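You operate a simulated robot arm through the tools that you are given. There is no shell and no other tool. Be economical: measure what you need, move in short steps, check, and stop when the job is done.

You are at the controls of a simulated two-armed robot. One attempt, no reset.

TASK
Swap the green riser in the holder for the yellow one.
Fine: lay the old riser on the green work mat; screw the gate shut again.

It is judged by the outcome, as a careful person would: the job done as asked, and still so three seconds after it is handed in. It fails if anything else is knocked over, pushed out of place, dropped, spilled or broken.

THE ROBOT
Two 6-joint arms with three-finger grippers on one trunk, on a base that drives. Base frame: it is fixed to the floor where the robot stands at the start and does not move with it; the origin is under the middle of the robot, x ahead of it, y to its left, z up; the surface under the hand at the start is at about z = 90. Units: cm, degrees, N and s.
The left shoulder is at the start at [4, 14.7, 137], the right one opposite. With the tool pointing down near the work surface each hand reaches from about 34 to 56 cm from the robot's upright axis, wherever it stands, measured 20 degrees to its own side. Places, roughly: gate of the orange link [50, 0, 90]; green work mat [40, -100, 90]. Payload 2.69 kg a hand.
Tool frame (each hand has its own): the origin (TCP) lies between the finger pads and is the grasp point; the fingertips stand 2.9 cm ahead of it; z points along the fingers, y is the line along which they close. The gripper opens to 12 cm. The gripper's body begins 7.8 cm behind the TCP.
Orientation is told as [roll, pitch, yaw] about the base's x, y, z axes, in that order, counted from this pose: with the fingers straight down and closing along the base's y, the tool's x points along the base's -x, its y along +y and its z along -z.

THE INTERFACE
- The arms move only by the tool send_rows. It takes "left_rows", "right_rows" or both (then of equal length, played together; a hand with none holds still); each is a list of rows, each a list of 3 entries, a list of its own where there are three numbers: the shift along the tool's x, y, z in cm, then the turn, a rotation vector about the tool's x, y, z in degrees, then the gripper command, from -1 (fully open) to 1 (shut), values between in proportion. In form: [[[dx, dy, dz], [wx, wy, wz], fingers], ...]. A call has 1 to 8 rows; each row shifts and turns the commanded pose from where the row before left it, along the tool's axes as they then stand. Rows are played at 5 a second. More than 5 cm and 8.6 degrees between two rows, or a gripper value outside its range, and nothing of the call is played. A pose out of reach is approached as far as the arm can. The call stops where the force on the tool passes 90 N (or 10 N more than at its start, if that is more) or the arm is blocked; 0.2 s more then pass. The fingers move at their own pace and stop on an object; they squeeze with about 24 N. The grip force told is the motor's: it shows also when the fingers shut on nothing. Time passes only in rows, and 0.2 s behind the last, so rows that do not move let the fingers close. The reply holds the time, the measured pose of the TCP, the force on the tool along the base axes, the opening and the grip force, in the units named above and with some noise, with the torque about the TCP (base axes, N m) and any sound that the robot's microphone picked up.
- Cameras (640 x 400 px; columns grow to the right, rows downward): "scene" is now at [8.69, -3.61, 157.89]; the picture's right is [-0.39, -0.92, 0.00], its down [-0.70, 0.30, -0.65] and it looks along [0.60, -0.25, -0.76] (base axes); focal length 258 px, centre (320, 200). "left" rides on the left gripper at [6.3, 0, -10.4] in its tool frame; the picture's right is [0.00, 1.00, 0.00], its down [-0.83, 0.00, -0.56] and it looks along [-0.56, 0.00, 0.83] (tool axes); focal length 275 px, centre (320, 200). "right" rides on the right gripper at [6.3, 0, -10.4] in its tool frame; the picture's right is [0.00, 1.00, 0.00], its down [-0.83, 0.00, -0.56] and it looks along [-0.56, 0.00, 0.83] (tool axes); focal length 275 px, centre (320, 200). There is no depth. A picture from a camera that has moved, and an enlarged one, comes with that camera's place and axes in the base frame and with its lens. The place of the scene camera against the robot may be out by one fixed shift of up to 1.2 cm in any direction.
- camera(camera): a new picture of that camera. No time passes.
- lift_body(by): slides the trunk up (or, below 0, down) by that many cm; the arms and the scene camera ride with it, the base frame stays. It gives what a move gives, with no picture.
- steer(legs): drives the robot by 1 to 6 legs, each [ahead, turn to the left] in cm and degrees, along the robot's own axes; the way and the turn of a leg run together, so that a leg with both is an arc; at most 150 cm and 180 degrees a leg. The arms and the cameras ride along, it lands a little off, and it stops where it bumps. It gives what a move gives.
- head_to(pan, tilt): turns the head with the scene camera to pan (to the left, within 86 degrees either way) and tilt (down, from -29 to 69), counted from straight ahead of the robot. It gives what a move gives.
- enlarge(camera, box): a new picture of the part [left, top, right, bottom] of that camera's present view, enlarged. No time passes.
- finish_job(): hands the job in; it is judged then, once.

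Work in short steps. Places have to be worked out from the pictures, the camera data and where the tool is seen: move nearer, look again, correct. Check each grasp and each placing, and mend what went wrong. You have 120 turns and 108 pictures in all, those below and enlarged ones among them. Open the grippers and draw the arms clear of the work before you hand the job in, unless the task says otherwise; then end with one line.

The tools are called after "Emit:" as a command line: name --argument value ..., lists and objects as JSON in quotes. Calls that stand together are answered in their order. send_rows: Moves the arms, as the interface text tells. Its arguments: {"type":"object","properties":{"left_rows":{"type":"array","items":{"type":"array"}},"right_rows":{"type":"array","items":{"type":"array"}}},"required":[]} The other tools are called the same way: lift_body (by) slides the trunk up or down; steer (legs) drives the base; head_to (pan, tilt) turns the head that bears the scene camera; camera (camera) takes a picture; enlarge (camera, box) takes an enlarged picture of a part of a camera's view; finish_job () hands the job in.

At the start:

```text
time: 0.0
left_tool_pos: [53.37, 9.37, 110.97]
left_tool_rot: [0.1, 0.0, 0.0]
left_contact_force: [0.7, -0.8, -0.1]
left_ft_torque: [0.02, -0.01, -0.01]
left_finger_gap: 12.01
left_gripper_force: 0.1
right_tool_pos: [44.48, -31.09, 100.03]
right_tool_rot: [0.1, 0.0, 0.1]
right_contact_force: [0.7, 0.2, 0.2]
right_ft_torque: [0.02, 0.01, 0.01]
right_finger_gap: 12.0
right_gripper_force: 0.1
trunk travel left (down, up): [-49.7, 0.0]
robot x, y, heading: [-0.18, 0.22, 0.3]
head pan, tilt: [-22.9, 49.6]
```

scene: 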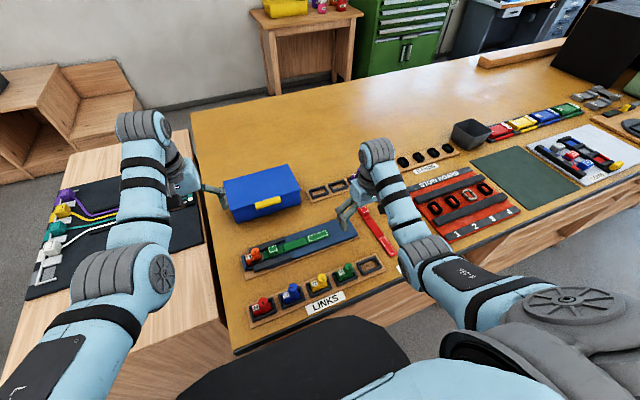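
right: 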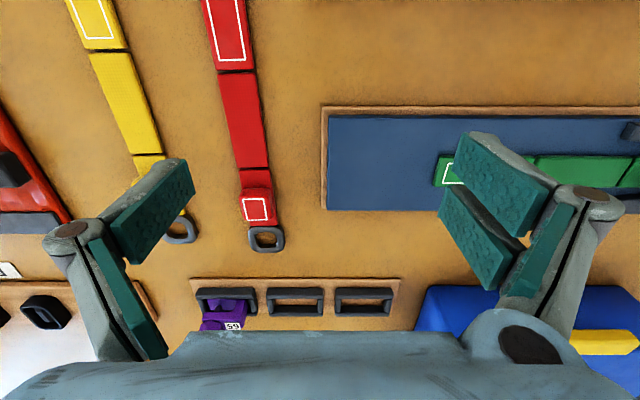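
left: 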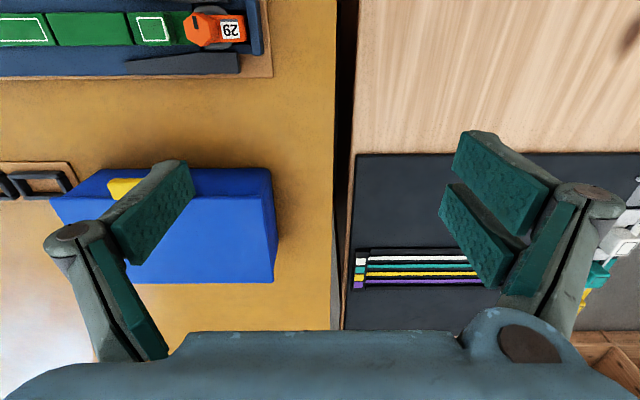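

I start by looking closely at the holder and the risers with enlarged views.

Emit:
enlarge --camera "scene" --box '[220, 150, 420, 340]'

Emit:
enlarge --camera "left" --box '[0, 0, 280, 175]'

Emit:
enlarge --camera "right" --box '[60, 0, 340, 260]'

```text
2.11 times, centred on (320, 245) of scene
camera zoom: at [8.69, -3.61, 157.89], right [-0.39, -0.92, 0.0], down [-0.7, 0.3, -0.65], along [0.6, -0.25, -0.76], focal length 544 px, centre (320, 105)
```

zoom: 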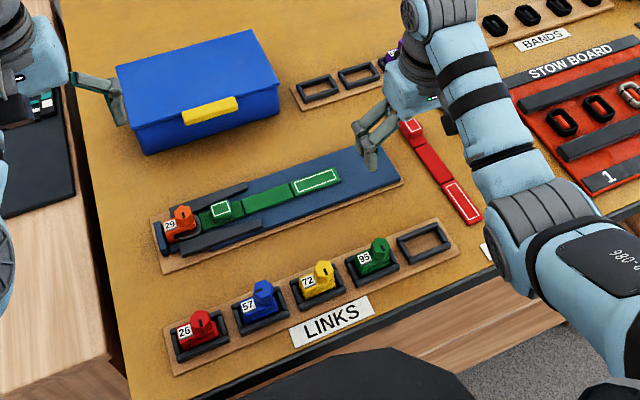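

```text
2.29 times, centred on (140, 88) of left
camera zoom: at [47.11, 9.33, 121.43], right [0.0, 1.0, 0.0], down [0.83, 0.0, 0.56], along [0.56, 0.0, -0.83], focal length 629 px, centre (731, 457)
```

zoom: 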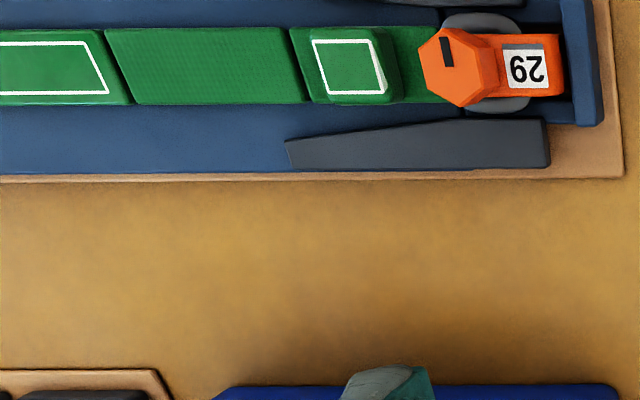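

```text
1.54 times, centred on (200, 130) of right
camera zoom: at [38.26, -31.08, 110.41], right [0.0, 1.0, 0.0], down [0.83, 0.0, 0.56], along [0.56, 0.0, -0.83], focal length 424 px, centre (505, 308)
```

zoom: 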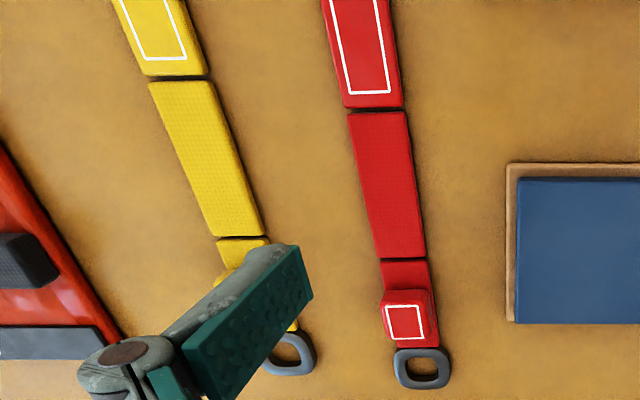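

The green riser lies in the holder with the orange link (29) at its +y end. The yellow riser is near (45,-44), partly behind the right hand. I raise the right hand and bring the left one over the gate for better views.

Emit:
send_rows --right_rows '[[[1, 0, -4], [0, 0, 0], -1], [[1, 0, -4], [0, 0, 0], -1], [[1, 0, -4], [0, 0, 0], -1]]' --left_rows '[[[0, -3, 0], [0, 0, 0], -1], [[0, -2.5, 0], [0, 0, 0], -1], [[3, -1.5, 0], [0, 0, 0], -1]]'

Emit:
camera --camera "right"

Emit:
camera --camera "left"

Emit:
camera --camera "scene"

```text
time: 0.8
left_tool_pos: [50.68, 2.71, 110.91]
left_tool_rot: [-0.1, 0.1, 0.0]
left_contact_force: [0.8, -1.1, -0.1]
left_ft_torque: [-0.01, 0.01, 0.0]
left_finger_gap: 12.02
left_gripper_force: 0.0
left hand out of reach, approached as far as the arm can: row 3
right_tool_pos: [47.59, -33.93, 104.43]
right_tool_rot: [-0.1, 0.0, 0.0]
right_contact_force: [-0.5, 0.0, -1.0]
right_ft_torque: [0.01, 0.02, -0.01]
right_finger_gap: 11.98
right_gripper_force: 0.1
right hand out of reach, approached as far as the arm can: row 1, 2, 3
trunk travel left (down, up): [-49.7, 0.0]
robot x, y, heading: [0.05, -0.08, -0.1]
head pan, tilt: [-22.9, 49.6]
```

```text
101 pictures are left
camera right: at [41.36, -34.07, 114.86], right [0.0, 1.0, 0.0], down [0.83, 0.0, 0.56], along [0.56, 0.0, -0.83], focal length 275 px, centre (320, 200)
```

right: 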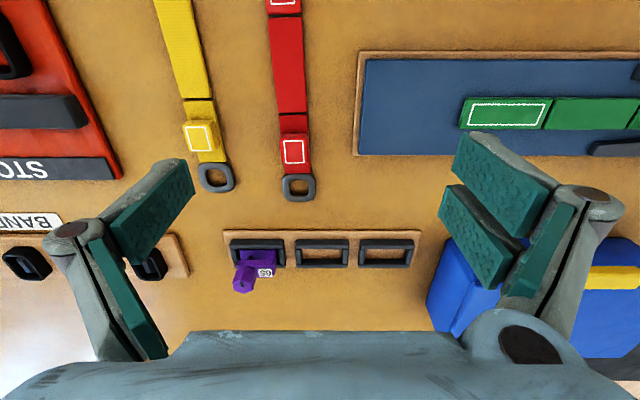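

```text
100 pictures are left
camera left: at [44.34, 2.58, 121.4], right [0.0, 1.0, 0.0], down [0.83, 0.0, 0.56], along [0.56, 0.0, -0.83], focal length 275 px, centre (320, 200)
```

left: 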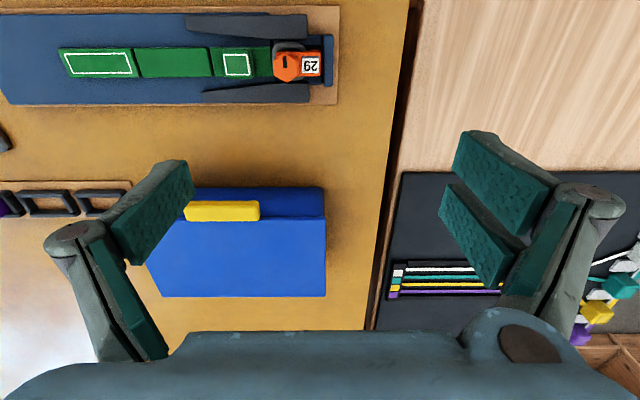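

```text
99 pictures are left
camera scene: at [8.61, -3.68, 157.9], right [-0.39, -0.92, 0.0], down [-0.7, 0.3, -0.65], along [0.6, -0.25, -0.76], focal length 258 px, centre (320, 200)
```

scene: 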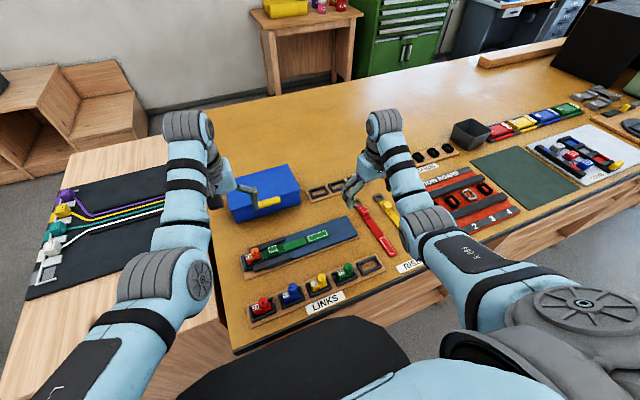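

The gate nut is around (48,-0.4). I lower the left hand and pull it back for a close view of the link.

Emit:
send_rows --left_rows '[[[2, 0, 4], [0, 0, 0], -1], [[2, 0, 4], [0, 0, 0], -1]]'

Emit:
camera --camera "left"

```text
time: 1.4
left_tool_pos: [48.83, 5.97, 102.97]
left_tool_rot: [1.3, -1.1, 1.3]
left_contact_force: [1.0, -0.2, -0.4]
left_ft_torque: [0.01, -0.04, -0.02]
left_finger_gap: 11.94
left_gripper_force: 0.0
left hand out of reach, approached as far as the arm can: row 1, 2
right_tool_pos: [47.61, -33.91, 104.39]
right_tool_rot: [-0.1, 0.1, 0.0]
right_contact_force: [0.1, 0.7, 0.0]
right_ft_torque: [-0.01, 0.01, 0.02]
right_finger_gap: 12.01
right_gripper_force: 0.0
trunk travel left (down, up): [-49.7, 0.0]
robot x, y, heading: [0.01, 0.1, 0.0]
head pan, tilt: [-22.9, 49.6]
```

```text
98 pictures are left
camera left: at [42.4, 5.5, 113.46], right [-0.02, 1.0, 0.02], down [0.82, 0.0, 0.57], along [0.57, 0.03, -0.82], focal length 275 px, centre (320, 200)
```

left: 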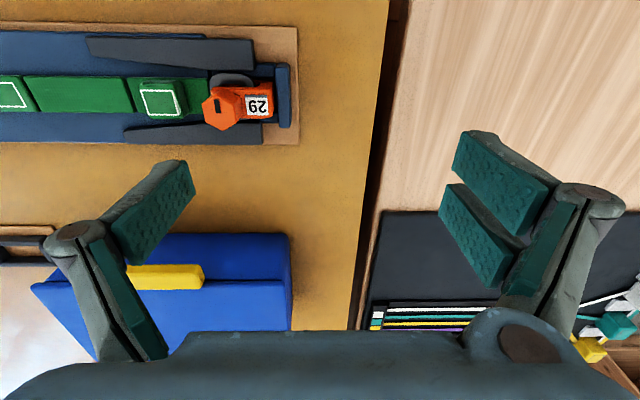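

The left hand cannot comfortably reach inward there. Turning the base right by 20° would put the gate at the left hand's best bearing, so I raise both hands and turn.

Emit:
send_rows --left_rows '[[[-2, 3, -4], [0, 0, 0], -1], [[-2, 3, -3], [0, 0, 0], -1]]' --right_rows '[[[0, 0, 0], [0, 0, 0], -1], [[0, 0, 0], [0, 0, 0], -1]]'

Emit:
steer --legs '[[0, -20]]'

Emit:
camera --camera "left"

Emit:
camera --camera "right"

```text
refused: row 1 steps farther than a row can; nothing moved
```

```text
time: 2.9
left_tool_pos: [47.69, -10.69, 102.47]
left_tool_rot: [1.5, -0.2, -18.5]
left_contact_force: [-0.5, -0.1, 0.5]
left_ft_torque: [-0.02, 0.03, 0.02]
left_finger_gap: 11.98
left_gripper_force: 0.1
right_tool_pos: [33.14, -48.25, 104.46]
right_tool_rot: [0.0, 0.0, -20.0]
right_contact_force: [-0.5, 0.4, -0.2]
right_ft_torque: [0.02, -0.02, -0.03]
right_finger_gap: 12.0
right_gripper_force: 0.0
trunk travel left (down, up): [-49.7, 0.0]
robot x, y, heading: [0.23, 0.0, -20.1]
head pan, tilt: [-22.9, 49.6]
```

```text
97 pictures are left
camera left: at [41.6, -9.06, 112.86], right [0.32, 0.95, 0.03], down [0.78, -0.28, 0.56], along [0.54, -0.16, -0.83], focal length 275 px, centre (320, 200)
```

left: 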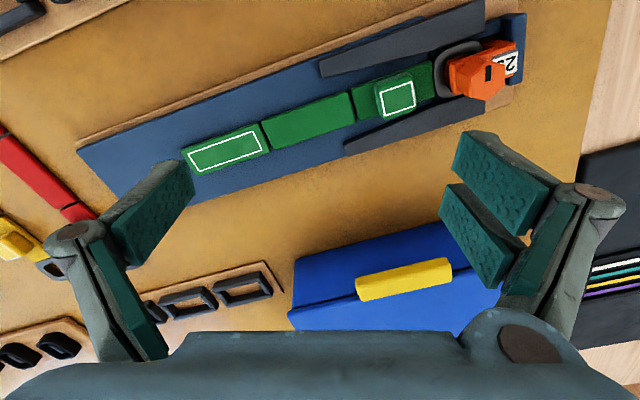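

```text
96 pictures are left
camera right: at [27.29, -46.05, 114.86], right [0.34, 0.94, 0.0], down [0.78, -0.28, 0.56], along [0.52, -0.19, -0.83], focal length 275 px, centre (320, 200)
```

right: 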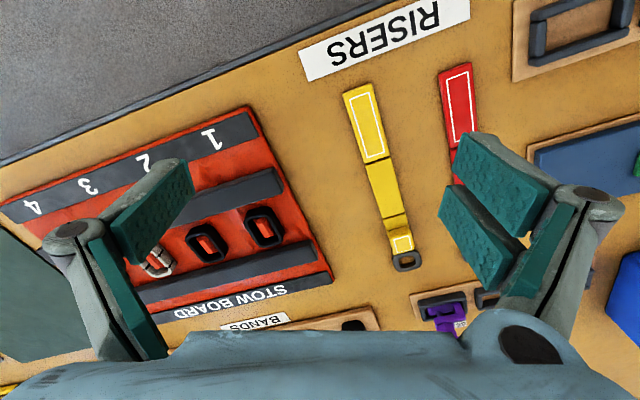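

Now the gate is at a good bearing. I bring the left hand back and left so that its camera looks at the link.

Emit:
send_rows --left_rows '[[[2, 3, 0], [0, 0, 0], -1], [[2, 3, 0], [0, 0, 0], -1], [[2, 3, 0], [0, 0, 0], -1], [[0, 1, 0], [0, 0, 0], -1]]'

Emit:
camera --camera "left"

```text
time: 3.9
left_tool_pos: [46.74, -1.02, 99.56]
left_tool_rot: [1.4, -0.1, -18.5]
left_contact_force: [-0.3, -0.4, -0.4]
left_ft_torque: [0.0, 0.0, 0.01]
left_finger_gap: 11.99
left_gripper_force: 0.1
left hand out of reach, approached as far as the arm can: row 2, 3
right_tool_pos: [33.19, -48.28, 104.39]
right_tool_rot: [0.0, 0.0, -20.0]
right_contact_force: [-0.3, 0.9, -0.6]
right_ft_torque: [0.01, -0.01, 0.04]
right_finger_gap: 11.97
right_gripper_force: 0.1
trunk travel left (down, up): [-49.7, 0.0]
robot x, y, heading: [0.18, 0.0, -20.3]
head pan, tilt: [-22.9, 49.6]
```

```text
95 pictures are left
camera left: at [40.62, 0.66, 110.07], right [0.32, 0.95, 0.03], down [0.78, -0.28, 0.56], along [0.54, -0.16, -0.83], focal length 275 px, centre (320, 200)
```

left: 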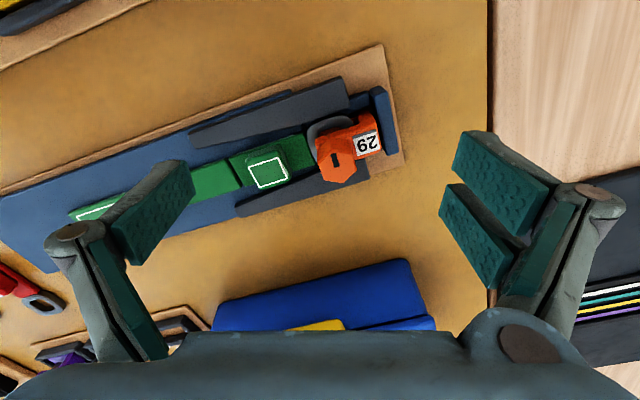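

Emit:
enlarge --camera "left" --box '[220, 70, 420, 210]'

Emit:
enlarge --camera "scene" --box '[120, 140, 340, 340]'

```text
2.86 times, centred on (320, 140) of left
camera zoom: at [40.62, 0.66, 110.07], right [0.32, 0.95, 0.03], down [0.78, -0.28, 0.56], along [0.54, -0.16, -0.83], focal length 786 px, centre (320, 371)
```

zoom: 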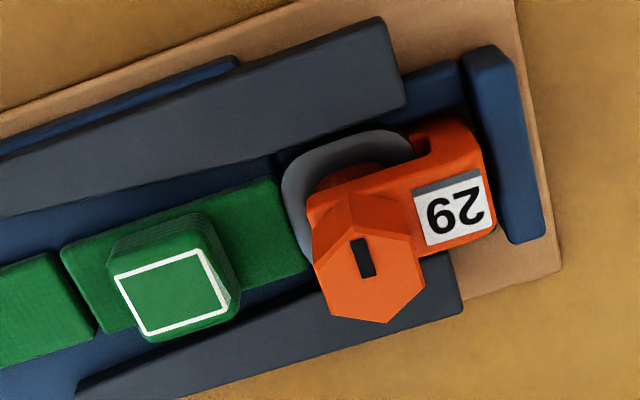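

```text
2.00 times, centred on (230, 240) of scene
camera zoom: at [7.13, -6.54, 157.89], right [-0.68, -0.73, 0.0], down [-0.56, 0.52, -0.65], along [0.47, -0.44, -0.76], focal length 516 px, centre (500, 120)
```

zoom: 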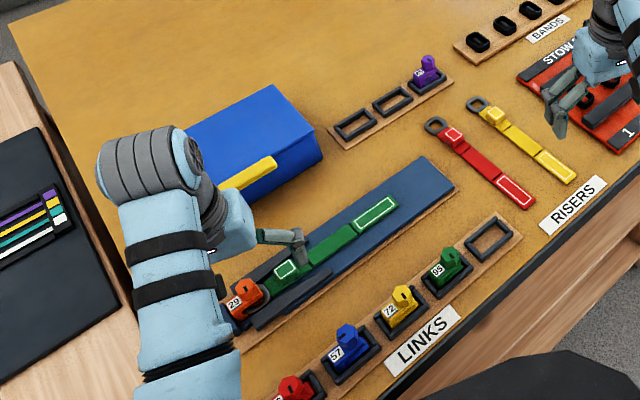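

I zoom in on the spare links and the gate to understand how they are built.

Emit:
enlarge --camera "scene" --box '[175, 250, 275, 320]'

Emit:
enlarge --camera "left" --box '[290, 95, 400, 195]'

Emit:
enlarge --camera "scene" --box '[265, 150, 405, 240]'

```text
5.71 times, centred on (225, 285) of scene
camera zoom: at [7.13, -6.54, 157.89], right [-0.68, -0.73, 0.0], down [-0.56, 0.52, -0.65], along [0.47, -0.44, -0.76], focal length 1475 px, centre (863, -286)
```

zoom: 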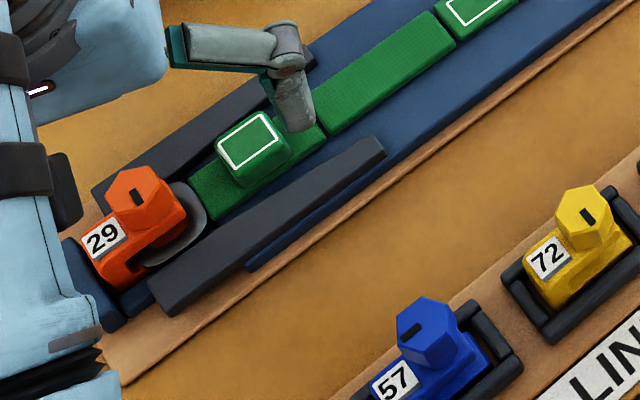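

```text
4.00 times, centred on (345, 145) of left
camera zoom: at [40.62, 0.66, 110.07], right [0.32, 0.95, 0.03], down [0.78, -0.28, 0.56], along [0.54, -0.16, -0.83], focal length 1101 px, centre (220, 420)
```

zoom: 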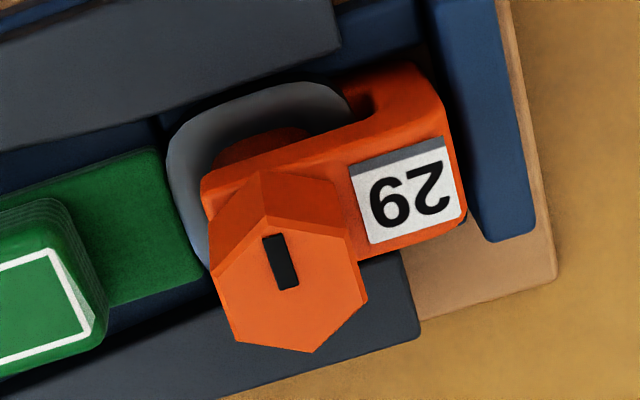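

```text
4.44 times, centred on (335, 195) of scene
camera zoom: at [7.13, -6.54, 157.89], right [-0.68, -0.73, 0.0], down [-0.56, 0.52, -0.65], along [0.47, -0.44, -0.76], focal length 1147 px, centre (253, 222)
```

zoom: 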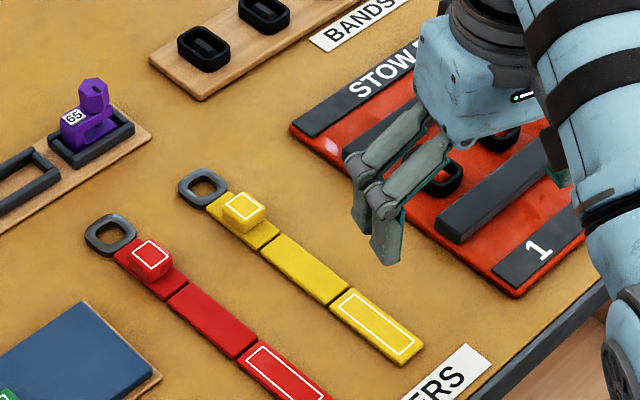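

The link is a C that lies in the holder, with a hex nut as its gate: top at about (47.8,-0.25,96.2), flats facing ±y, mark pointing to -x. I turn the left hand to yaw 0 above it.

Emit:
send_rows --left_rows '[[[0, 0, -1], [0, 0, -6], -1], [[0, 0, 0], [0, 0, -6], -1], [[0, 0, 0], [0, 0, -6.5], -1], [[0, 0, 0], [0, 0, 0], -1]]'

```text
time: 4.9
left_tool_pos: [47.15, -1.3, 100.19]
left_tool_rot: [1.4, -0.7, 0.1]
left_contact_force: [-0.4, 0.3, -0.2]
left_ft_torque: [0.01, -0.03, -0.01]
left_finger_gap: 11.99
left_gripper_force: 0.2
left hand out of reach, approached as far as the arm can: row 1
right_tool_pos: [32.96, -48.21, 104.4]
right_tool_rot: [0.1, 0.0, -20.0]
right_contact_force: [-0.6, -0.1, 0.4]
right_ft_torque: [-0.03, 0.01, -0.02]
right_finger_gap: 12.0
right_gripper_force: 0.0
trunk travel left (down, up): [-49.7, 0.0]
robot x, y, heading: [-0.25, 0.3, -20.0]
head pan, tilt: [-22.9, 49.6]
```

I correct the small tilt, centre above the nut and look.

Emit:
send_rows --left_rows '[[[-0.65, 1.05, 0], [1.4, 0.7, 0], -1], [[0, 0, 0], [0, 0, 0], -1]]'

Emit:
camera --camera "left"

```text
time: 5.5
left_tool_pos: [47.91, -0.32, 99.82]
left_tool_rot: [0.0, -0.1, 0.0]
left_contact_force: [-0.9, 0.7, 0.2]
left_ft_torque: [0.0, 0.02, 0.0]
left_finger_gap: 12.03
left_gripper_force: 0.1
right_tool_pos: [33.14, -48.32, 104.46]
right_tool_rot: [0.0, 0.0, -20.1]
right_contact_force: [0.1, 0.1, -0.1]
right_ft_torque: [0.0, -0.02, 0.05]
right_finger_gap: 12.0
right_gripper_force: 0.1
trunk travel left (down, up): [-49.7, 0.0]
robot x, y, heading: [0.12, -0.05, -19.7]
head pan, tilt: [-22.9, 49.6]
```

```text
89 pictures are left
camera left: at [41.55, -0.37, 110.35], right [0.0, 1.0, 0.0], down [0.83, 0.0, 0.56], along [0.56, 0.0, -0.83], focal length 275 px, centre (320, 200)
```

left: 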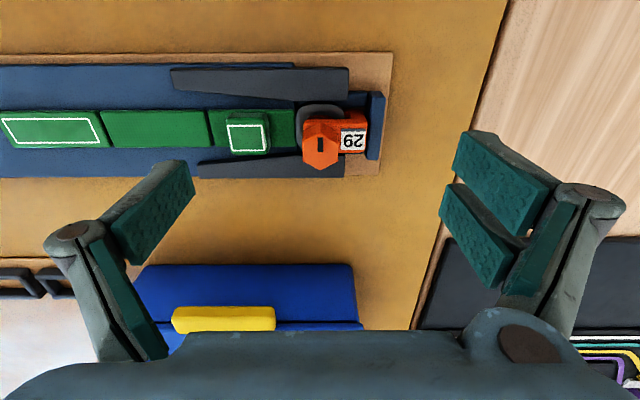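

The nut is right under the hand. I close to about 5 cm, then go down so that the tips stand just above the link's body, and grip it.

Emit:
send_rows --left_rows '[[[0, 0, 0], [0, 0, 0], 0.2], [[0, 0, 0], [0, 0, 0], 0.2], [[0, 0, 1], [0, 0, 0], 0.2], [[0, 0, 0.8], [0, 0, 0], 0.2], [[0, 0, 0], [0, 0, 0], 0.2]]'

Emit:
enlarge --camera "left" --box '[220, 90, 420, 215]'

```text
time: 6.7
left_tool_pos: [47.72, -0.27, 98.29]
left_tool_rot: [0.0, 0.0, 0.1]
left_contact_force: [0.0, -0.3, -0.4]
left_ft_torque: [0.02, 0.01, 0.02]
left_finger_gap: 4.78
left_gripper_force: 0.2
right_tool_pos: [33.06, -48.19, 104.43]
right_tool_rot: [0.1, 0.0, -20.0]
right_contact_force: [-0.5, 0.0, -0.7]
right_ft_torque: [-0.02, -0.02, 0.04]
right_finger_gap: 11.98
right_gripper_force: 0.2
trunk travel left (down, up): [-49.7, 0.0]
robot x, y, heading: [0.37, -0.16, -20.3]
head pan, tilt: [-22.9, 49.6]
```

```text
3.20 times, centred on (320, 152) of left
camera zoom: at [41.45, -0.31, 108.76], right [0.0, 1.0, 0.0], down [0.83, 0.0, 0.56], along [0.56, 0.0, -0.83], focal length 881 px, centre (320, 352)
```

zoom: 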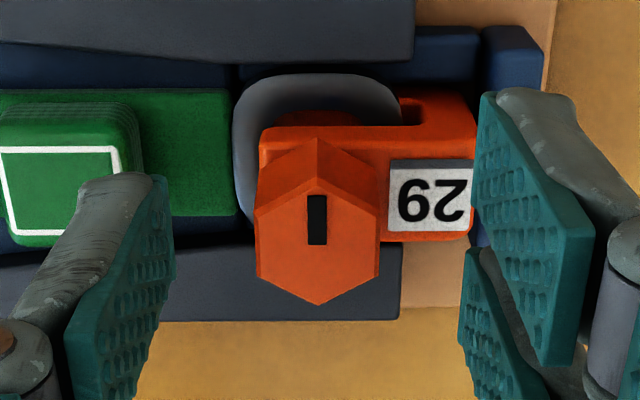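

The nut sits between the fingers with its flats facing the pads. I lower a little and close.

Emit:
send_rows --left_rows '[[[0, 0, 0.35], [0, 0, 0], 0.2], [[0, 0, 0], [0, 0, 0], 1], [[0, 0, 0], [0, 0, 0], 1], [[0, 0, 0], [0, 0, 0], 1]]'

Emit:
enlarge --camera "left" --box '[220, 90, 420, 215]'

```text
time: 7.7
left_tool_pos: [47.63, -0.27, 98.01]
left_tool_rot: [0.0, 0.1, 0.1]
left_contact_force: [-0.6, 0.2, -0.7]
left_ft_torque: [0.05, 0.02, 0.0]
left_finger_gap: 1.94
left_gripper_force: 24.4
right_tool_pos: [33.06, -48.21, 104.45]
right_tool_rot: [-0.1, 0.0, -20.0]
right_contact_force: [-0.4, 0.7, -0.8]
right_ft_torque: [0.03, 0.01, 0.01]
right_finger_gap: 11.99
right_gripper_force: 0.1
trunk travel left (down, up): [-49.7, 0.0]
robot x, y, heading: [-0.02, -0.06, -20.2]
head pan, tilt: [-22.9, 49.6]
```

```text
3.20 times, centred on (320, 152) of left
camera zoom: at [41.44, -0.31, 108.44], right [0.0, 1.0, 0.0], down [0.83, 0.0, 0.56], along [0.56, 0.0, -0.83], focal length 881 px, centre (320, 352)
```

zoom: 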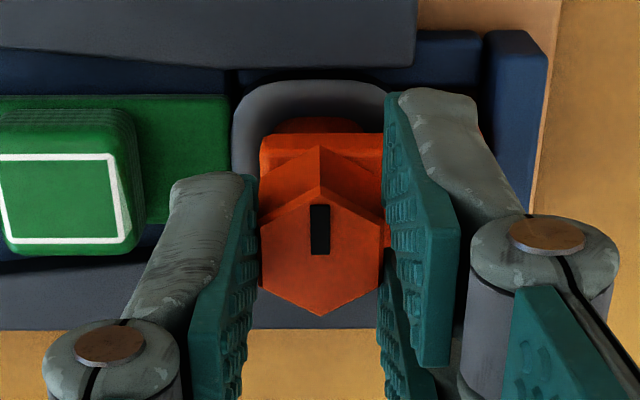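

Firm grip at 1.94 cm across the flats. I turn it anticlockwise (seen from above) in small steps and watch torque and force.

Emit:
send_rows --left_rows '[[[0, 0, 0], [0, 0, -8], 1], [[0, 0, 0], [0, 0, -8], 1], [[0, 0, 0], [0, 0, -8], 1]]'

Emit:
enlarge --camera "left" --box '[220, 90, 420, 215]'

```text
time: 8.5
left_tool_pos: [47.65, -0.23, 98.01]
left_tool_rot: [0.1, -0.2, 24.2]
left_contact_force: [1.5, -3.0, 5.5]
left_ft_torque: [-0.03, -0.1, 0.02]
left_finger_gap: 1.95
left_gripper_force: 23.8
right_tool_pos: [33.01, -48.28, 104.33]
right_tool_rot: [0.0, -0.1, -20.0]
right_contact_force: [-0.4, 0.0, -0.4]
right_ft_torque: [0.01, 0.0, 0.0]
right_finger_gap: 12.0
right_gripper_force: 0.0
trunk travel left (down, up): [-49.7, 0.0]
robot x, y, heading: [-0.37, 0.04, -20.1]
head pan, tilt: [-22.9, 49.6]
```

```text
3.20 times, centred on (320, 152) of left
camera zoom: at [41.99, -2.96, 108.47], right [-0.41, 0.91, 0.0], down [0.76, 0.34, 0.56], along [0.51, 0.23, -0.83], focal length 881 px, centre (320, 352)
```

zoom: 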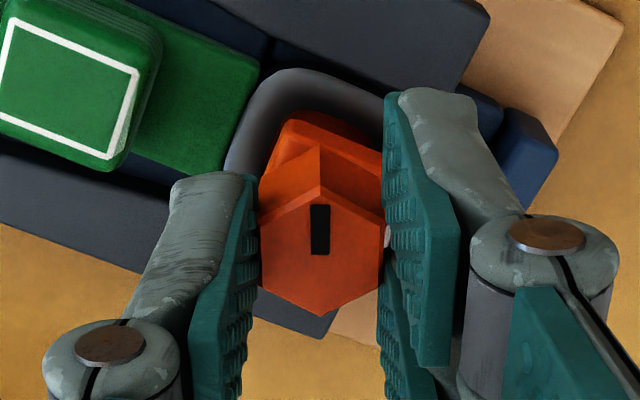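

It turns freely and pushes up slightly, so it unscrews. I go on turning with a small lift.

Emit:
send_rows --left_rows '[[[0, 0, -0.03], [0, 0, -8.5], 1], [[0, 0, -0.03], [0, 0, -8.5], 1], [[0, 0, -0.03], [0, 0, -8.5], 1], [[0, 0, -0.03], [0, 0, -8.5], 1], [[0, 0, -0.03], [0, 0, -8.5], 1], [[0, 0, -0.03], [0, 0, -8.5], 1], [[0, 0, -0.03], [0, 0, -8.5], 1]]'

Emit:
enlarge --camera "left" --box '[220, 90, 420, 215]'

```text
time: 10.1
left_tool_pos: [47.69, -0.37, 98.18]
left_tool_rot: [-0.1, -0.1, 83.7]
left_contact_force: [5.3, -6.2, 15.5]
left_ft_torque: [-0.12, -0.25, -0.05]
left_finger_gap: 1.98
left_gripper_force: 24.1
right_tool_pos: [33.04, -48.32, 104.27]
right_tool_rot: [0.0, 0.1, -20.0]
right_contact_force: [0.4, 0.0, 0.9]
right_ft_torque: [-0.01, 0.04, 0.0]
right_finger_gap: 11.99
right_gripper_force: 0.1
trunk travel left (down, up): [-49.7, 0.0]
robot x, y, heading: [-0.18, 0.21, -20.3]
head pan, tilt: [-22.9, 49.6]
```

```text
3.20 times, centred on (320, 152) of left
camera zoom: at [46.95, -6.72, 108.67], right [-0.99, 0.11, 0.0], down [0.09, 0.83, 0.56], along [0.07, 0.55, -0.83], focal length 881 px, centre (320, 352)
```

zoom: 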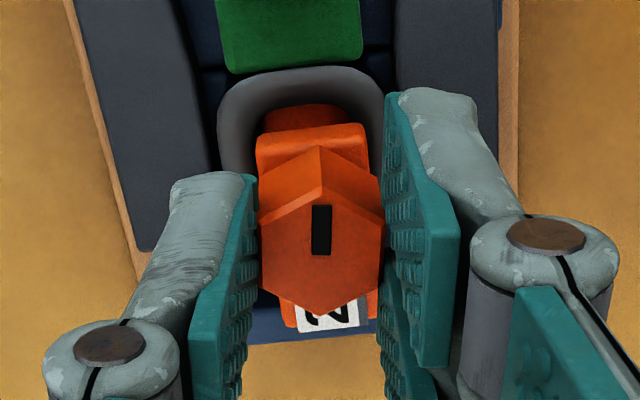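

The nut keeps pushing up (15 N), so I lift slightly more per step and go on turning.

Emit:
send_rows --left_rows '[[[0, 0, -0.1], [0, 0, -8.5], 1], [[0, 0, -0.06], [0, 0, -8.5], 1], [[0, 0, -0.06], [0, 0, -8.5], 1], [[0, 0, -0.06], [0, 0, -8.5], 1], [[0, 0, -0.06], [0, 0, -8.5], 1]]'

```text
time: 11.3
left_tool_pos: [47.98, -0.32, 98.48]
left_tool_rot: [0.1, -0.1, 126.2]
left_contact_force: [5.8, -5.2, 5.5]
left_ft_torque: [-0.47, -0.39, -0.05]
left_finger_gap: 1.96
left_gripper_force: 24.7
right_tool_pos: [33.08, -48.37, 104.42]
right_tool_rot: [0.1, 0.0, -20.1]
right_contact_force: [0.0, -0.5, -0.2]
right_ft_torque: [0.01, -0.02, 0.0]
right_finger_gap: 12.0
right_gripper_force: 0.1
trunk travel left (down, up): [-49.7, 0.0]
robot x, y, heading: [-0.29, -0.06, -20.0]
head pan, tilt: [-22.9, 49.6]
```

Force dropped, so the lift rate fits. I continue turning.

Emit:
send_rows --left_rows '[[[0, 0, -0.05], [0, 0, -8.5], 1], [[0, 0, -0.05], [0, 0, -8.5], 1], [[0, 0, -0.05], [0, 0, -8.5], 1], [[0, 0, -0.05], [0, 0, -8.5], 1], [[0, 0, -0.05], [0, 0, -8.5], 1]]'

Emit:
camera --camera "left"

```text
time: 12.5
left_tool_pos: [47.92, -0.29, 98.63]
left_tool_rot: [-0.1, 0.0, 151.0]
left_contact_force: [9.7, -3.2, 0.6]
left_ft_torque: [-0.26, -0.66, -0.03]
left_finger_gap: 1.95
left_gripper_force: 24.3
left hand out of reach, approached as far as the arm can: row 4, 5
right_tool_pos: [33.17, -48.29, 104.33]
right_tool_rot: [0.0, 0.2, -20.0]
right_contact_force: [0.8, -0.2, -0.5]
right_ft_torque: [0.0, 0.04, -0.01]
right_finger_gap: 11.99
right_gripper_force: 0.0
trunk travel left (down, up): [-49.7, 0.0]
robot x, y, heading: [-0.16, -0.01, -20.0]
head pan, tilt: [-22.9, 49.6]
```

```text
84 pictures are left
camera left: at [53.36, -3.42, 109.05], right [-0.49, -0.87, 0.0], down [-0.73, 0.4, 0.56], along [-0.48, 0.27, -0.83], focal length 275 px, centre (320, 200)
```

left: 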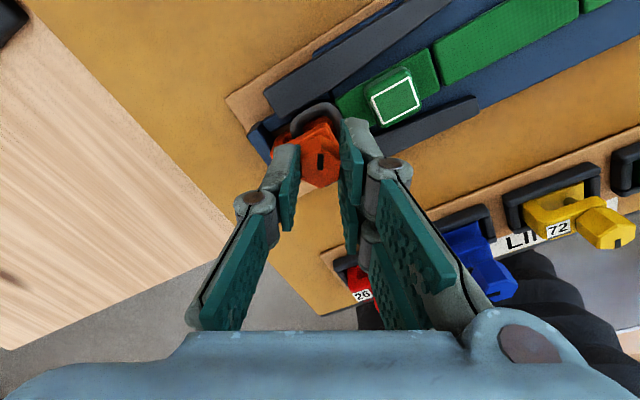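

The wrist limit is at about yaw 150. I open slightly and wind the wrist back in multiples of 60° for a regrip.

Emit:
send_rows --left_rows '[[[0, 0, 0], [0, 0, 0], 0.35], [[0, 0, 0], [0, 0, 0], 0.35], [[0, 0, 0], [0, 0, 8.5], 0.35], [[0, 0, 0], [0, 0, 8.5], 0.35], [[0, 0, 0], [0, 0, 8.5], 0.35], [[0, 0, 0], [0, 0, 8.5], 0.35], [[0, 0, 0], [0, 0, 8.5], 0.35], [[0, 0, 0], [0, 0, 8.5], 0.35]]'

Emit:
enlarge --camera "left" --box '[220, 90, 420, 215]'

```text
time: 14.3
left_tool_pos: [47.82, -0.26, 98.79]
left_tool_rot: [-0.2, 0.0, 100.1]
left_contact_force: [0.1, 0.0, -0.3]
left_ft_torque: [0.01, 0.0, -0.01]
left_finger_gap: 3.88
left_gripper_force: 0.0
right_tool_pos: [33.0, -48.23, 104.45]
right_tool_rot: [0.0, 0.1, -20.0]
right_contact_force: [0.1, -0.5, -0.1]
right_ft_torque: [-0.01, 0.0, 0.0]
right_finger_gap: 11.97
right_gripper_force: 0.1
trunk travel left (down, up): [-49.7, 0.0]
robot x, y, heading: [-0.35, 0.19, -20.1]
head pan, tilt: [-22.9, 49.6]
```

```text
3.20 times, centred on (320, 152) of left
camera zoom: at [48.78, -6.56, 109.21], right [-0.99, -0.17, 0.0], down [-0.14, 0.82, 0.56], along [-0.09, 0.55, -0.83], focal length 881 px, centre (320, 352)
```

zoom: 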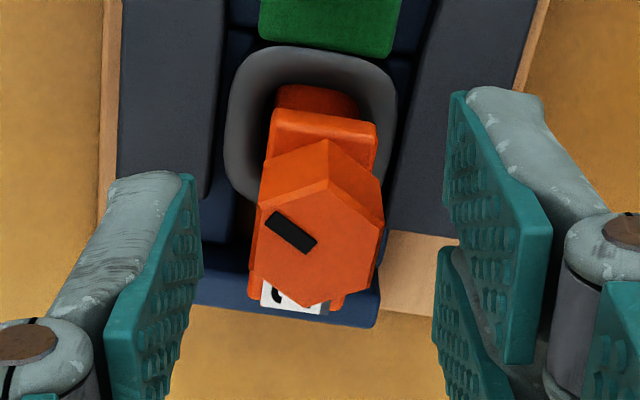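

The nut turned cleanly by 150°. I wind the open hand on back.

Emit:
send_rows --left_rows '[[[0, 0, 0], [0, 0, 8.5], 0.35], [[0, 0, 0], [0, 0, 8.5], 0.35], [[0, 0, 0], [0, 0, 8.5], 0.35], [[0, 0, 0], [0, 0, 8.5], 0.35], [[0, 0, 0], [0, 0, 8.5], 0.35], [[0, 0, 0], [0, 0, 8.5], 0.35], [[0, 0, 0], [0, 0, 8.5], 0.35], [[0, 0, 0], [0, 0, 8.5], 0.35]]'

Emit:
send_rows --left_rows '[[[0, 0, 0], [0, 0, 8.5], 0.35], [[0, 0, 0], [0, 0, 8.5], 0.35], [[0, 0, 0], [0, 0, 8.5], 0.35], [[0, 0, 0], [0, 0, 8.5], 0.35], [[0, 0, 0], [0, 0, 8.5], 0.35], [[0, 0, 0], [0, 0, 8.5], 0.35], [[0, 0, 0], [0, 0, 8.5], 0.35], [[0, 0, 0], [0, 0, 8.5], 0.35]]'

Emit:
send_rows --left_rows '[[[0, 0, 0], [0, 0, 8.5], 0.35], [[0, 0, 0], [0, 0, 8.5], 0.35], [[0, 0, 0], [0, 0, 8.5], 0.35], [[0, 0, 0], [0, 0, 8.5], 0.35], [[0, 0, 0], [0, 0, 8.5], 0.35], [[0, 0, 0], [0, 0, 8.5], 0.35], [[0, 0, 0], [0, 0, 8.5], 0.35], [[0, 0, 0], [0, 0, 8.5], 0.35]]'

Emit:
camera --camera "left"

```text
time: 16.1
left_tool_pos: [47.82, -0.23, 98.69]
left_tool_rot: [0.1, -0.3, 31.9]
left_contact_force: [-1.1, 0.3, -0.6]
left_ft_torque: [-0.01, -0.05, 0.03]
left_finger_gap: 3.91
left_gripper_force: 0.1
right_tool_pos: [33.13, -48.2, 104.43]
right_tool_rot: [0.0, 0.1, -20.1]
right_contact_force: [0.4, 0.3, 0.6]
right_ft_torque: [-0.04, -0.03, -0.01]
right_finger_gap: 12.0
right_gripper_force: 0.1
trunk travel left (down, up): [-49.7, 0.0]
robot x, y, heading: [0.33, -0.18, -20.3]
head pan, tilt: [-22.9, 49.6]
```

```text
time: 17.9
left_tool_pos: [47.69, -0.08, 98.77]
left_tool_rot: [0.3, 0.1, -36.1]
left_contact_force: [-0.2, -0.2, -0.3]
left_ft_torque: [0.01, -0.01, 0.02]
left_finger_gap: 3.91
left_gripper_force: 0.0
right_tool_pos: [33.01, -48.22, 104.37]
right_tool_rot: [0.0, -0.1, -20.0]
right_contact_force: [0.1, 0.8, -0.4]
right_ft_torque: [0.0, -0.03, 0.0]
right_finger_gap: 12.02
right_gripper_force: 0.0
trunk travel left (down, up): [-49.7, 0.0]
robot x, y, heading: [0.11, 0.06, -20.2]
head pan, tilt: [-22.9, 49.6]
```

```text
time: 19.7
left_tool_pos: [47.8, -0.3, 98.77]
left_tool_rot: [0.1, 0.1, -104.0]
left_contact_force: [-0.9, -0.3, -0.2]
left_ft_torque: [-0.01, -0.01, -0.02]
left_finger_gap: 3.92
left_gripper_force: 0.1
right_tool_pos: [33.07, -48.24, 104.46]
right_tool_rot: [0.0, 0.0, -20.1]
right_contact_force: [0.8, 0.7, -0.3]
right_ft_torque: [0.0, 0.02, -0.02]
right_finger_gap: 11.99
right_gripper_force: 0.0
trunk travel left (down, up): [-49.7, 0.0]
robot x, y, heading: [-0.17, -0.11, -20.1]
head pan, tilt: [-22.9, 49.6]
```

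```text
82 pictures are left
camera left: at [49.32, 5.76, 109.22], right [0.97, -0.25, 0.0], down [-0.21, -0.81, 0.55], along [-0.14, -0.54, -0.83], focal length 275 px, centre (320, 200)
```

left: 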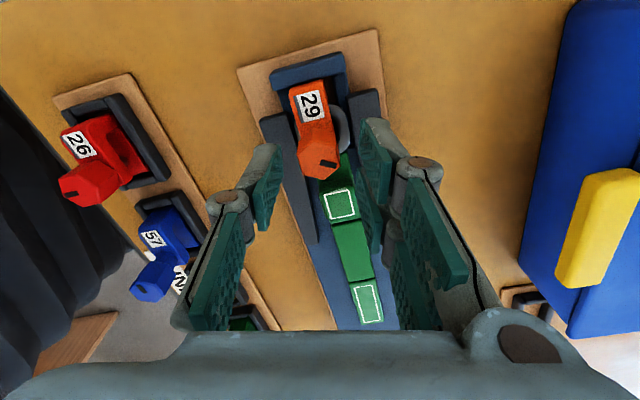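

I go on to yaw -150, lower by 0.4 cm and grip again.

Emit:
send_rows --left_rows '[[[0, 0, 0], [0, 0, 8.5], 0.35], [[0, 0, 0], [0, 0, 8.5], 0.35], [[0, 0, 0], [0, 0, 8.5], 0.35], [[0, 0, 0], [0, 0, 8.5], 0.35], [[0, 0, 0], [0, 0, 8.5], 0.35], [[0, 0, 0.4], [0, 0, 3.5], 0.35], [[0, 0, 0], [0, 0, 0], 1], [[0, 0, 0], [0, 0, 0], 1]]'

Emit:
enlarge --camera "left" --box '[220, 90, 420, 215]'

```text
time: 21.5
left_tool_pos: [47.73, -0.16, 98.39]
left_tool_rot: [0.0, 0.3, -149.9]
left_contact_force: [0.1, 0.4, 0.5]
left_ft_torque: [0.0, -0.01, 0.01]
left_finger_gap: 2.0
left_gripper_force: 23.9
right_tool_pos: [32.95, -48.35, 104.5]
right_tool_rot: [0.0, 0.0, -20.0]
right_contact_force: [0.6, 0.4, 0.6]
right_ft_torque: [0.03, -0.02, 0.01]
right_finger_gap: 11.98
right_gripper_force: 0.1
trunk travel left (down, up): [-49.7, 0.0]
robot x, y, heading: [-0.5, 0.34, -20.2]
head pan, tilt: [-22.9, 49.6]
```

```text
3.20 times, centred on (320, 152) of left
camera zoom: at [53.18, 2.79, 108.83], right [0.5, -0.87, 0.0], down [-0.72, -0.41, 0.55], along [-0.48, -0.27, -0.83], focal length 881 px, centre (320, 352)
```

zoom: 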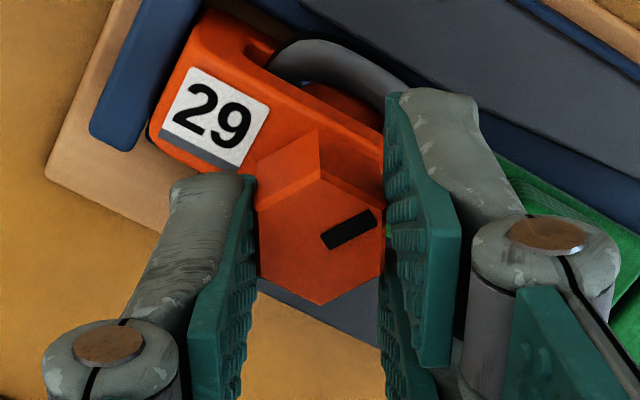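

Gripped again. I go on unscrewing.

Emit:
send_rows --left_rows '[[[0, 0, -0.03], [0, 0, -8.5], 1], [[0, 0, -0.04], [0, 0, -8.5], 1], [[0, 0, -0.04], [0, 0, -8.5], 1], [[0, 0, -0.04], [0, 0, -8.5], 1], [[0, 0, -0.04], [0, 0, -8.5], 1], [[0, 0, -0.04], [0, 0, -8.5], 1], [[0, 0, -0.04], [0, 0, -8.5], 1], [[0, 0, -0.04], [0, 0, -8.5], 1]]'

Emit:
enlarge --camera "left" --box '[220, 90, 420, 215]'

```text
time: 23.3
left_tool_pos: [47.81, -0.13, 98.65]
left_tool_rot: [0.1, 0.2, -81.7]
left_contact_force: [2.4, 0.7, 1.2]
left_ft_torque: [0.09, -0.15, -0.02]
left_finger_gap: 2.0
left_gripper_force: 24.2
right_tool_pos: [33.22, -48.29, 104.42]
right_tool_rot: [0.0, 0.0, -20.0]
right_contact_force: [0.3, 0.7, 0.1]
right_ft_torque: [-0.02, 0.0, 0.01]
right_finger_gap: 12.0
right_gripper_force: 0.1
trunk travel left (down, up): [-49.7, 0.0]
robot x, y, heading: [-0.36, -0.21, -19.9]
head pan, tilt: [-22.9, 49.6]
```

```text
3.20 times, centred on (320, 152) of left
camera zoom: at [46.92, 5.95, 109.11], right [0.99, 0.14, 0.0], down [0.11, -0.82, 0.55], along [0.08, -0.55, -0.83], focal length 881 px, centre (320, 352)
```

zoom: 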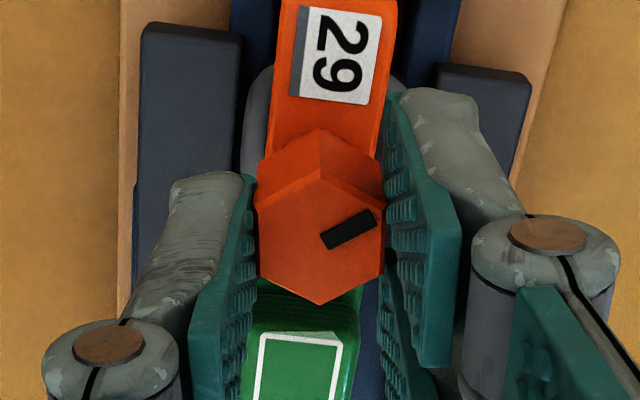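

It continues smoothly. More turning.

Emit:
send_rows --left_rows '[[[0, 0, -0.04], [0, 0, -8.5], 1], [[0, 0, -0.04], [0, 0, -8.5], 1], [[0, 0, -0.04], [0, 0, -8.5], 1], [[0, 0, -0.04], [0, 0, -8.5], 1], [[0, 0, -0.04], [0, 0, -8.5], 1], [[0, 0, -0.04], [0, 0, -8.5], 1], [[0, 0, -0.04], [0, 0, -8.5], 1], [[0, 0, -0.04], [0, 0, -8.5], 1]]'

Emit:
send_rows --left_rows '[[[0, 0, -0.04], [0, 0, -8.5], 1], [[0, 0, -0.04], [0, 0, -8.5], 1], [[0, 0, -0.04], [0, 0, -8.5], 1], [[0, 0, -0.04], [0, 0, -8.5], 1], [[0, 0, -0.04], [0, 0, -8.5], 1], [[0, 0, -0.04], [0, 0, -8.5], 1], [[0, 0, -0.04], [0, 0, -8.5], 1], [[0, 0, -0.04], [0, 0, -8.5], 1]]'

Emit:
enlarge --camera "left" --box '[220, 90, 420, 215]'

```text
time: 25.1
left_tool_pos: [47.81, -0.19, 98.75]
left_tool_rot: [0.1, 0.1, -13.8]
left_contact_force: [0.9, 0.2, 0.4]
left_ft_torque: [-0.02, -0.24, 0.02]
left_finger_gap: 2.04
left_gripper_force: 23.7
right_tool_pos: [33.21, -48.25, 104.42]
right_tool_rot: [0.1, 0.1, -20.0]
right_contact_force: [-0.9, 0.5, -0.9]
right_ft_torque: [0.0, 0.02, 0.01]
right_finger_gap: 11.99
right_gripper_force: 0.1
trunk travel left (down, up): [-49.7, 0.0]
robot x, y, heading: [-0.11, -0.11, -20.3]
head pan, tilt: [-22.9, 49.6]
```

```text
time: 26.9
left_tool_pos: [47.81, -0.3, 99.3]
left_tool_rot: [0.1, -0.1, 54.2]
left_contact_force: [-0.8, 0.4, -4.8]
left_ft_torque: [-0.06, 0.06, -0.33]
left_finger_gap: 2.19
left_gripper_force: 23.9
right_tool_pos: [33.16, -48.28, 104.48]
right_tool_rot: [0.0, 0.0, -20.0]
right_contact_force: [0.0, -0.1, 0.6]
right_ft_torque: [0.03, -0.01, -0.02]
right_finger_gap: 11.98
right_gripper_force: 0.0
trunk travel left (down, up): [-49.7, 0.0]
robot x, y, heading: [-0.13, 0.32, -20.0]
head pan, tilt: [-22.9, 49.6]
```

```text
3.20 times, centred on (320, 152) of left
camera zoom: at [44.09, -5.41, 109.7], right [-0.81, 0.59, 0.0], down [0.49, 0.67, 0.56], along [0.33, 0.45, -0.83], focal length 881 px, centre (320, 352)
```

zoom: 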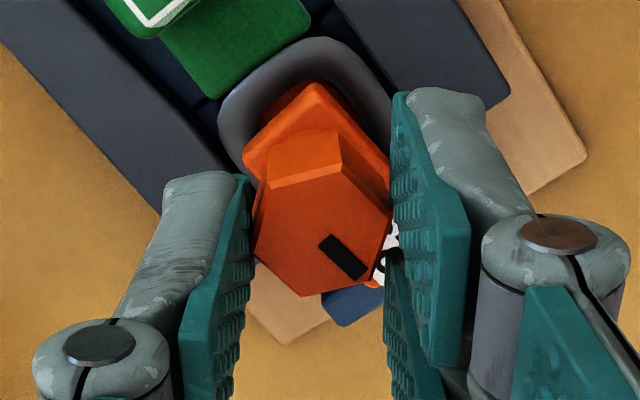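

Torque rose and the fingers slipped around the hex: the mark now points to +y, about 270° from shut, so the gate appears to be at its open stop. I release and lift to look.

Emit:
send_rows --left_rows '[[[0, 0, 0], [0, 0, 0], 0.3], [[0, 0, 0], [0, 0, 0], 0.3], [[0, 0, -2], [0, 0, 8.5], 0.3], [[0, 0, 0], [0, 0, 8.5], 0.3], [[0, 0, 0], [0, 0, 8.5], 0.3], [[0, 0, 0], [0, 0, 8.5], 0.3], [[0, 0, 0], [0, 0, 8.5], 0.3], [[0, 0, 0], [0, 0, 8.5], 0.3]]'

Emit:
enlarge --camera "left" --box '[200, 80, 420, 220]'

Emit:
enlarge --camera "scene" --box '[160, 240, 260, 310]'

```text
time: 28.7
left_tool_pos: [48.31, -0.7, 100.39]
left_tool_rot: [0.1, -0.1, 2.9]
left_contact_force: [0.6, 0.2, 0.3]
left_ft_torque: [0.02, 0.0, 0.02]
left_finger_gap: 4.21
left_gripper_force: 0.1
left hand out of reach, approached as far as the arm can: row 3
right_tool_pos: [33.1, -48.25, 104.37]
right_tool_rot: [0.0, 0.0, -20.0]
right_contact_force: [0.0, 0.4, 0.3]
right_ft_torque: [-0.01, -0.01, -0.03]
right_finger_gap: 11.96
right_gripper_force: 0.0
trunk travel left (down, up): [-49.7, 0.0]
robot x, y, heading: [-0.14, -0.34, -20.1]
head pan, tilt: [-22.9, 49.6]
```

```text
2.86 times, centred on (310, 150) of left
camera zoom: at [42.06, -1.07, 110.85], right [-0.05, 1.0, 0.0], down [0.83, 0.04, 0.56], along [0.56, 0.03, -0.83], focal length 786 px, centre (349, 343)
```

zoom: 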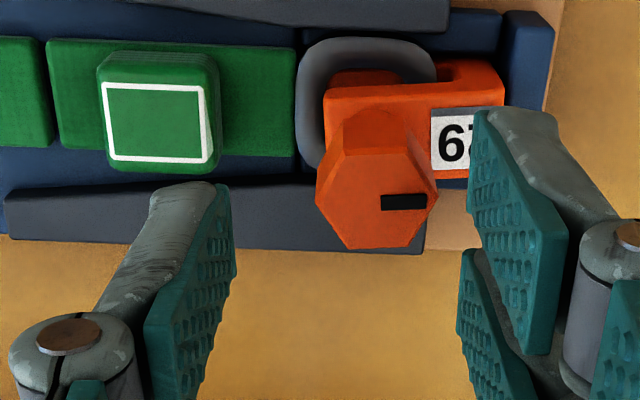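

```text
5.71 times, centred on (210, 275) of scene
camera zoom: at [7.09, -6.57, 157.89], right [-0.68, -0.73, 0.0], down [-0.56, 0.52, -0.65], along [0.47, -0.44, -0.76], focal length 1475 px, centre (949, -229)
```

zoom: 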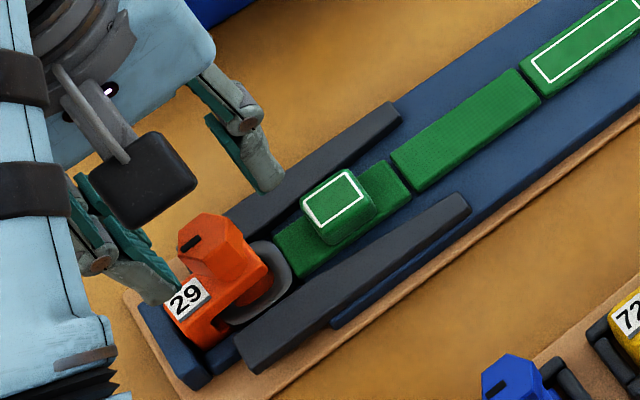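

The nut now stands clearly higher with the mark at +y, so the gate is open. I move the hand above the green block near (47.9,-5) to grip it along y.

Emit:
send_rows --left_rows '[[[0, -2.5, 0], [0, 0, 3], 0.3], [[0.4, -1.8, 0], [0, 0, 0], 0.3], [[0, 0, 0], [0, 0, 0], 0.3]]'

Emit:
enlarge --camera "left" --box '[200, 80, 440, 230]'

```text
time: 29.5
left_tool_pos: [48.11, -4.93, 100.28]
left_tool_rot: [0.0, -0.1, 0.1]
left_contact_force: [0.5, -0.1, 0.4]
left_ft_torque: [0.01, -0.03, 0.02]
left_finger_gap: 4.2
left_gripper_force: 0.0
right_tool_pos: [33.01, -48.2, 104.39]
right_tool_rot: [0.0, 0.0, -20.0]
right_contact_force: [-1.0, -0.5, -0.2]
right_ft_torque: [0.0, 0.0, 0.03]
right_finger_gap: 11.99
right_gripper_force: 0.1
trunk travel left (down, up): [-49.7, 0.0]
robot x, y, heading: [0.53, -0.12, -20.2]
head pan, tilt: [-22.9, 49.6]
```

```text
2.67 times, centred on (320, 155) of left
camera zoom: at [41.79, -5.0, 110.83], right [0.0, 1.0, 0.0], down [0.83, 0.0, 0.56], along [0.56, 0.0, -0.83], focal length 734 px, centre (320, 320)
```

zoom: 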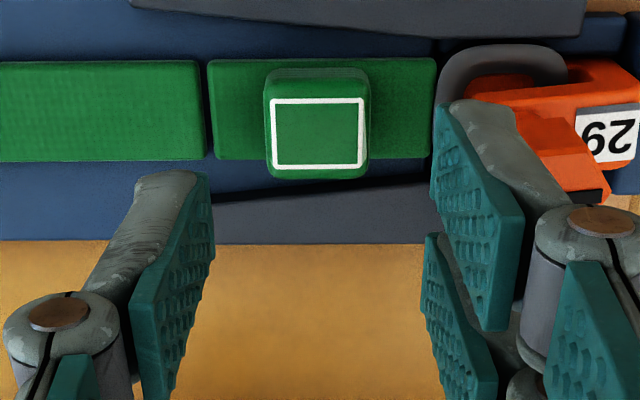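

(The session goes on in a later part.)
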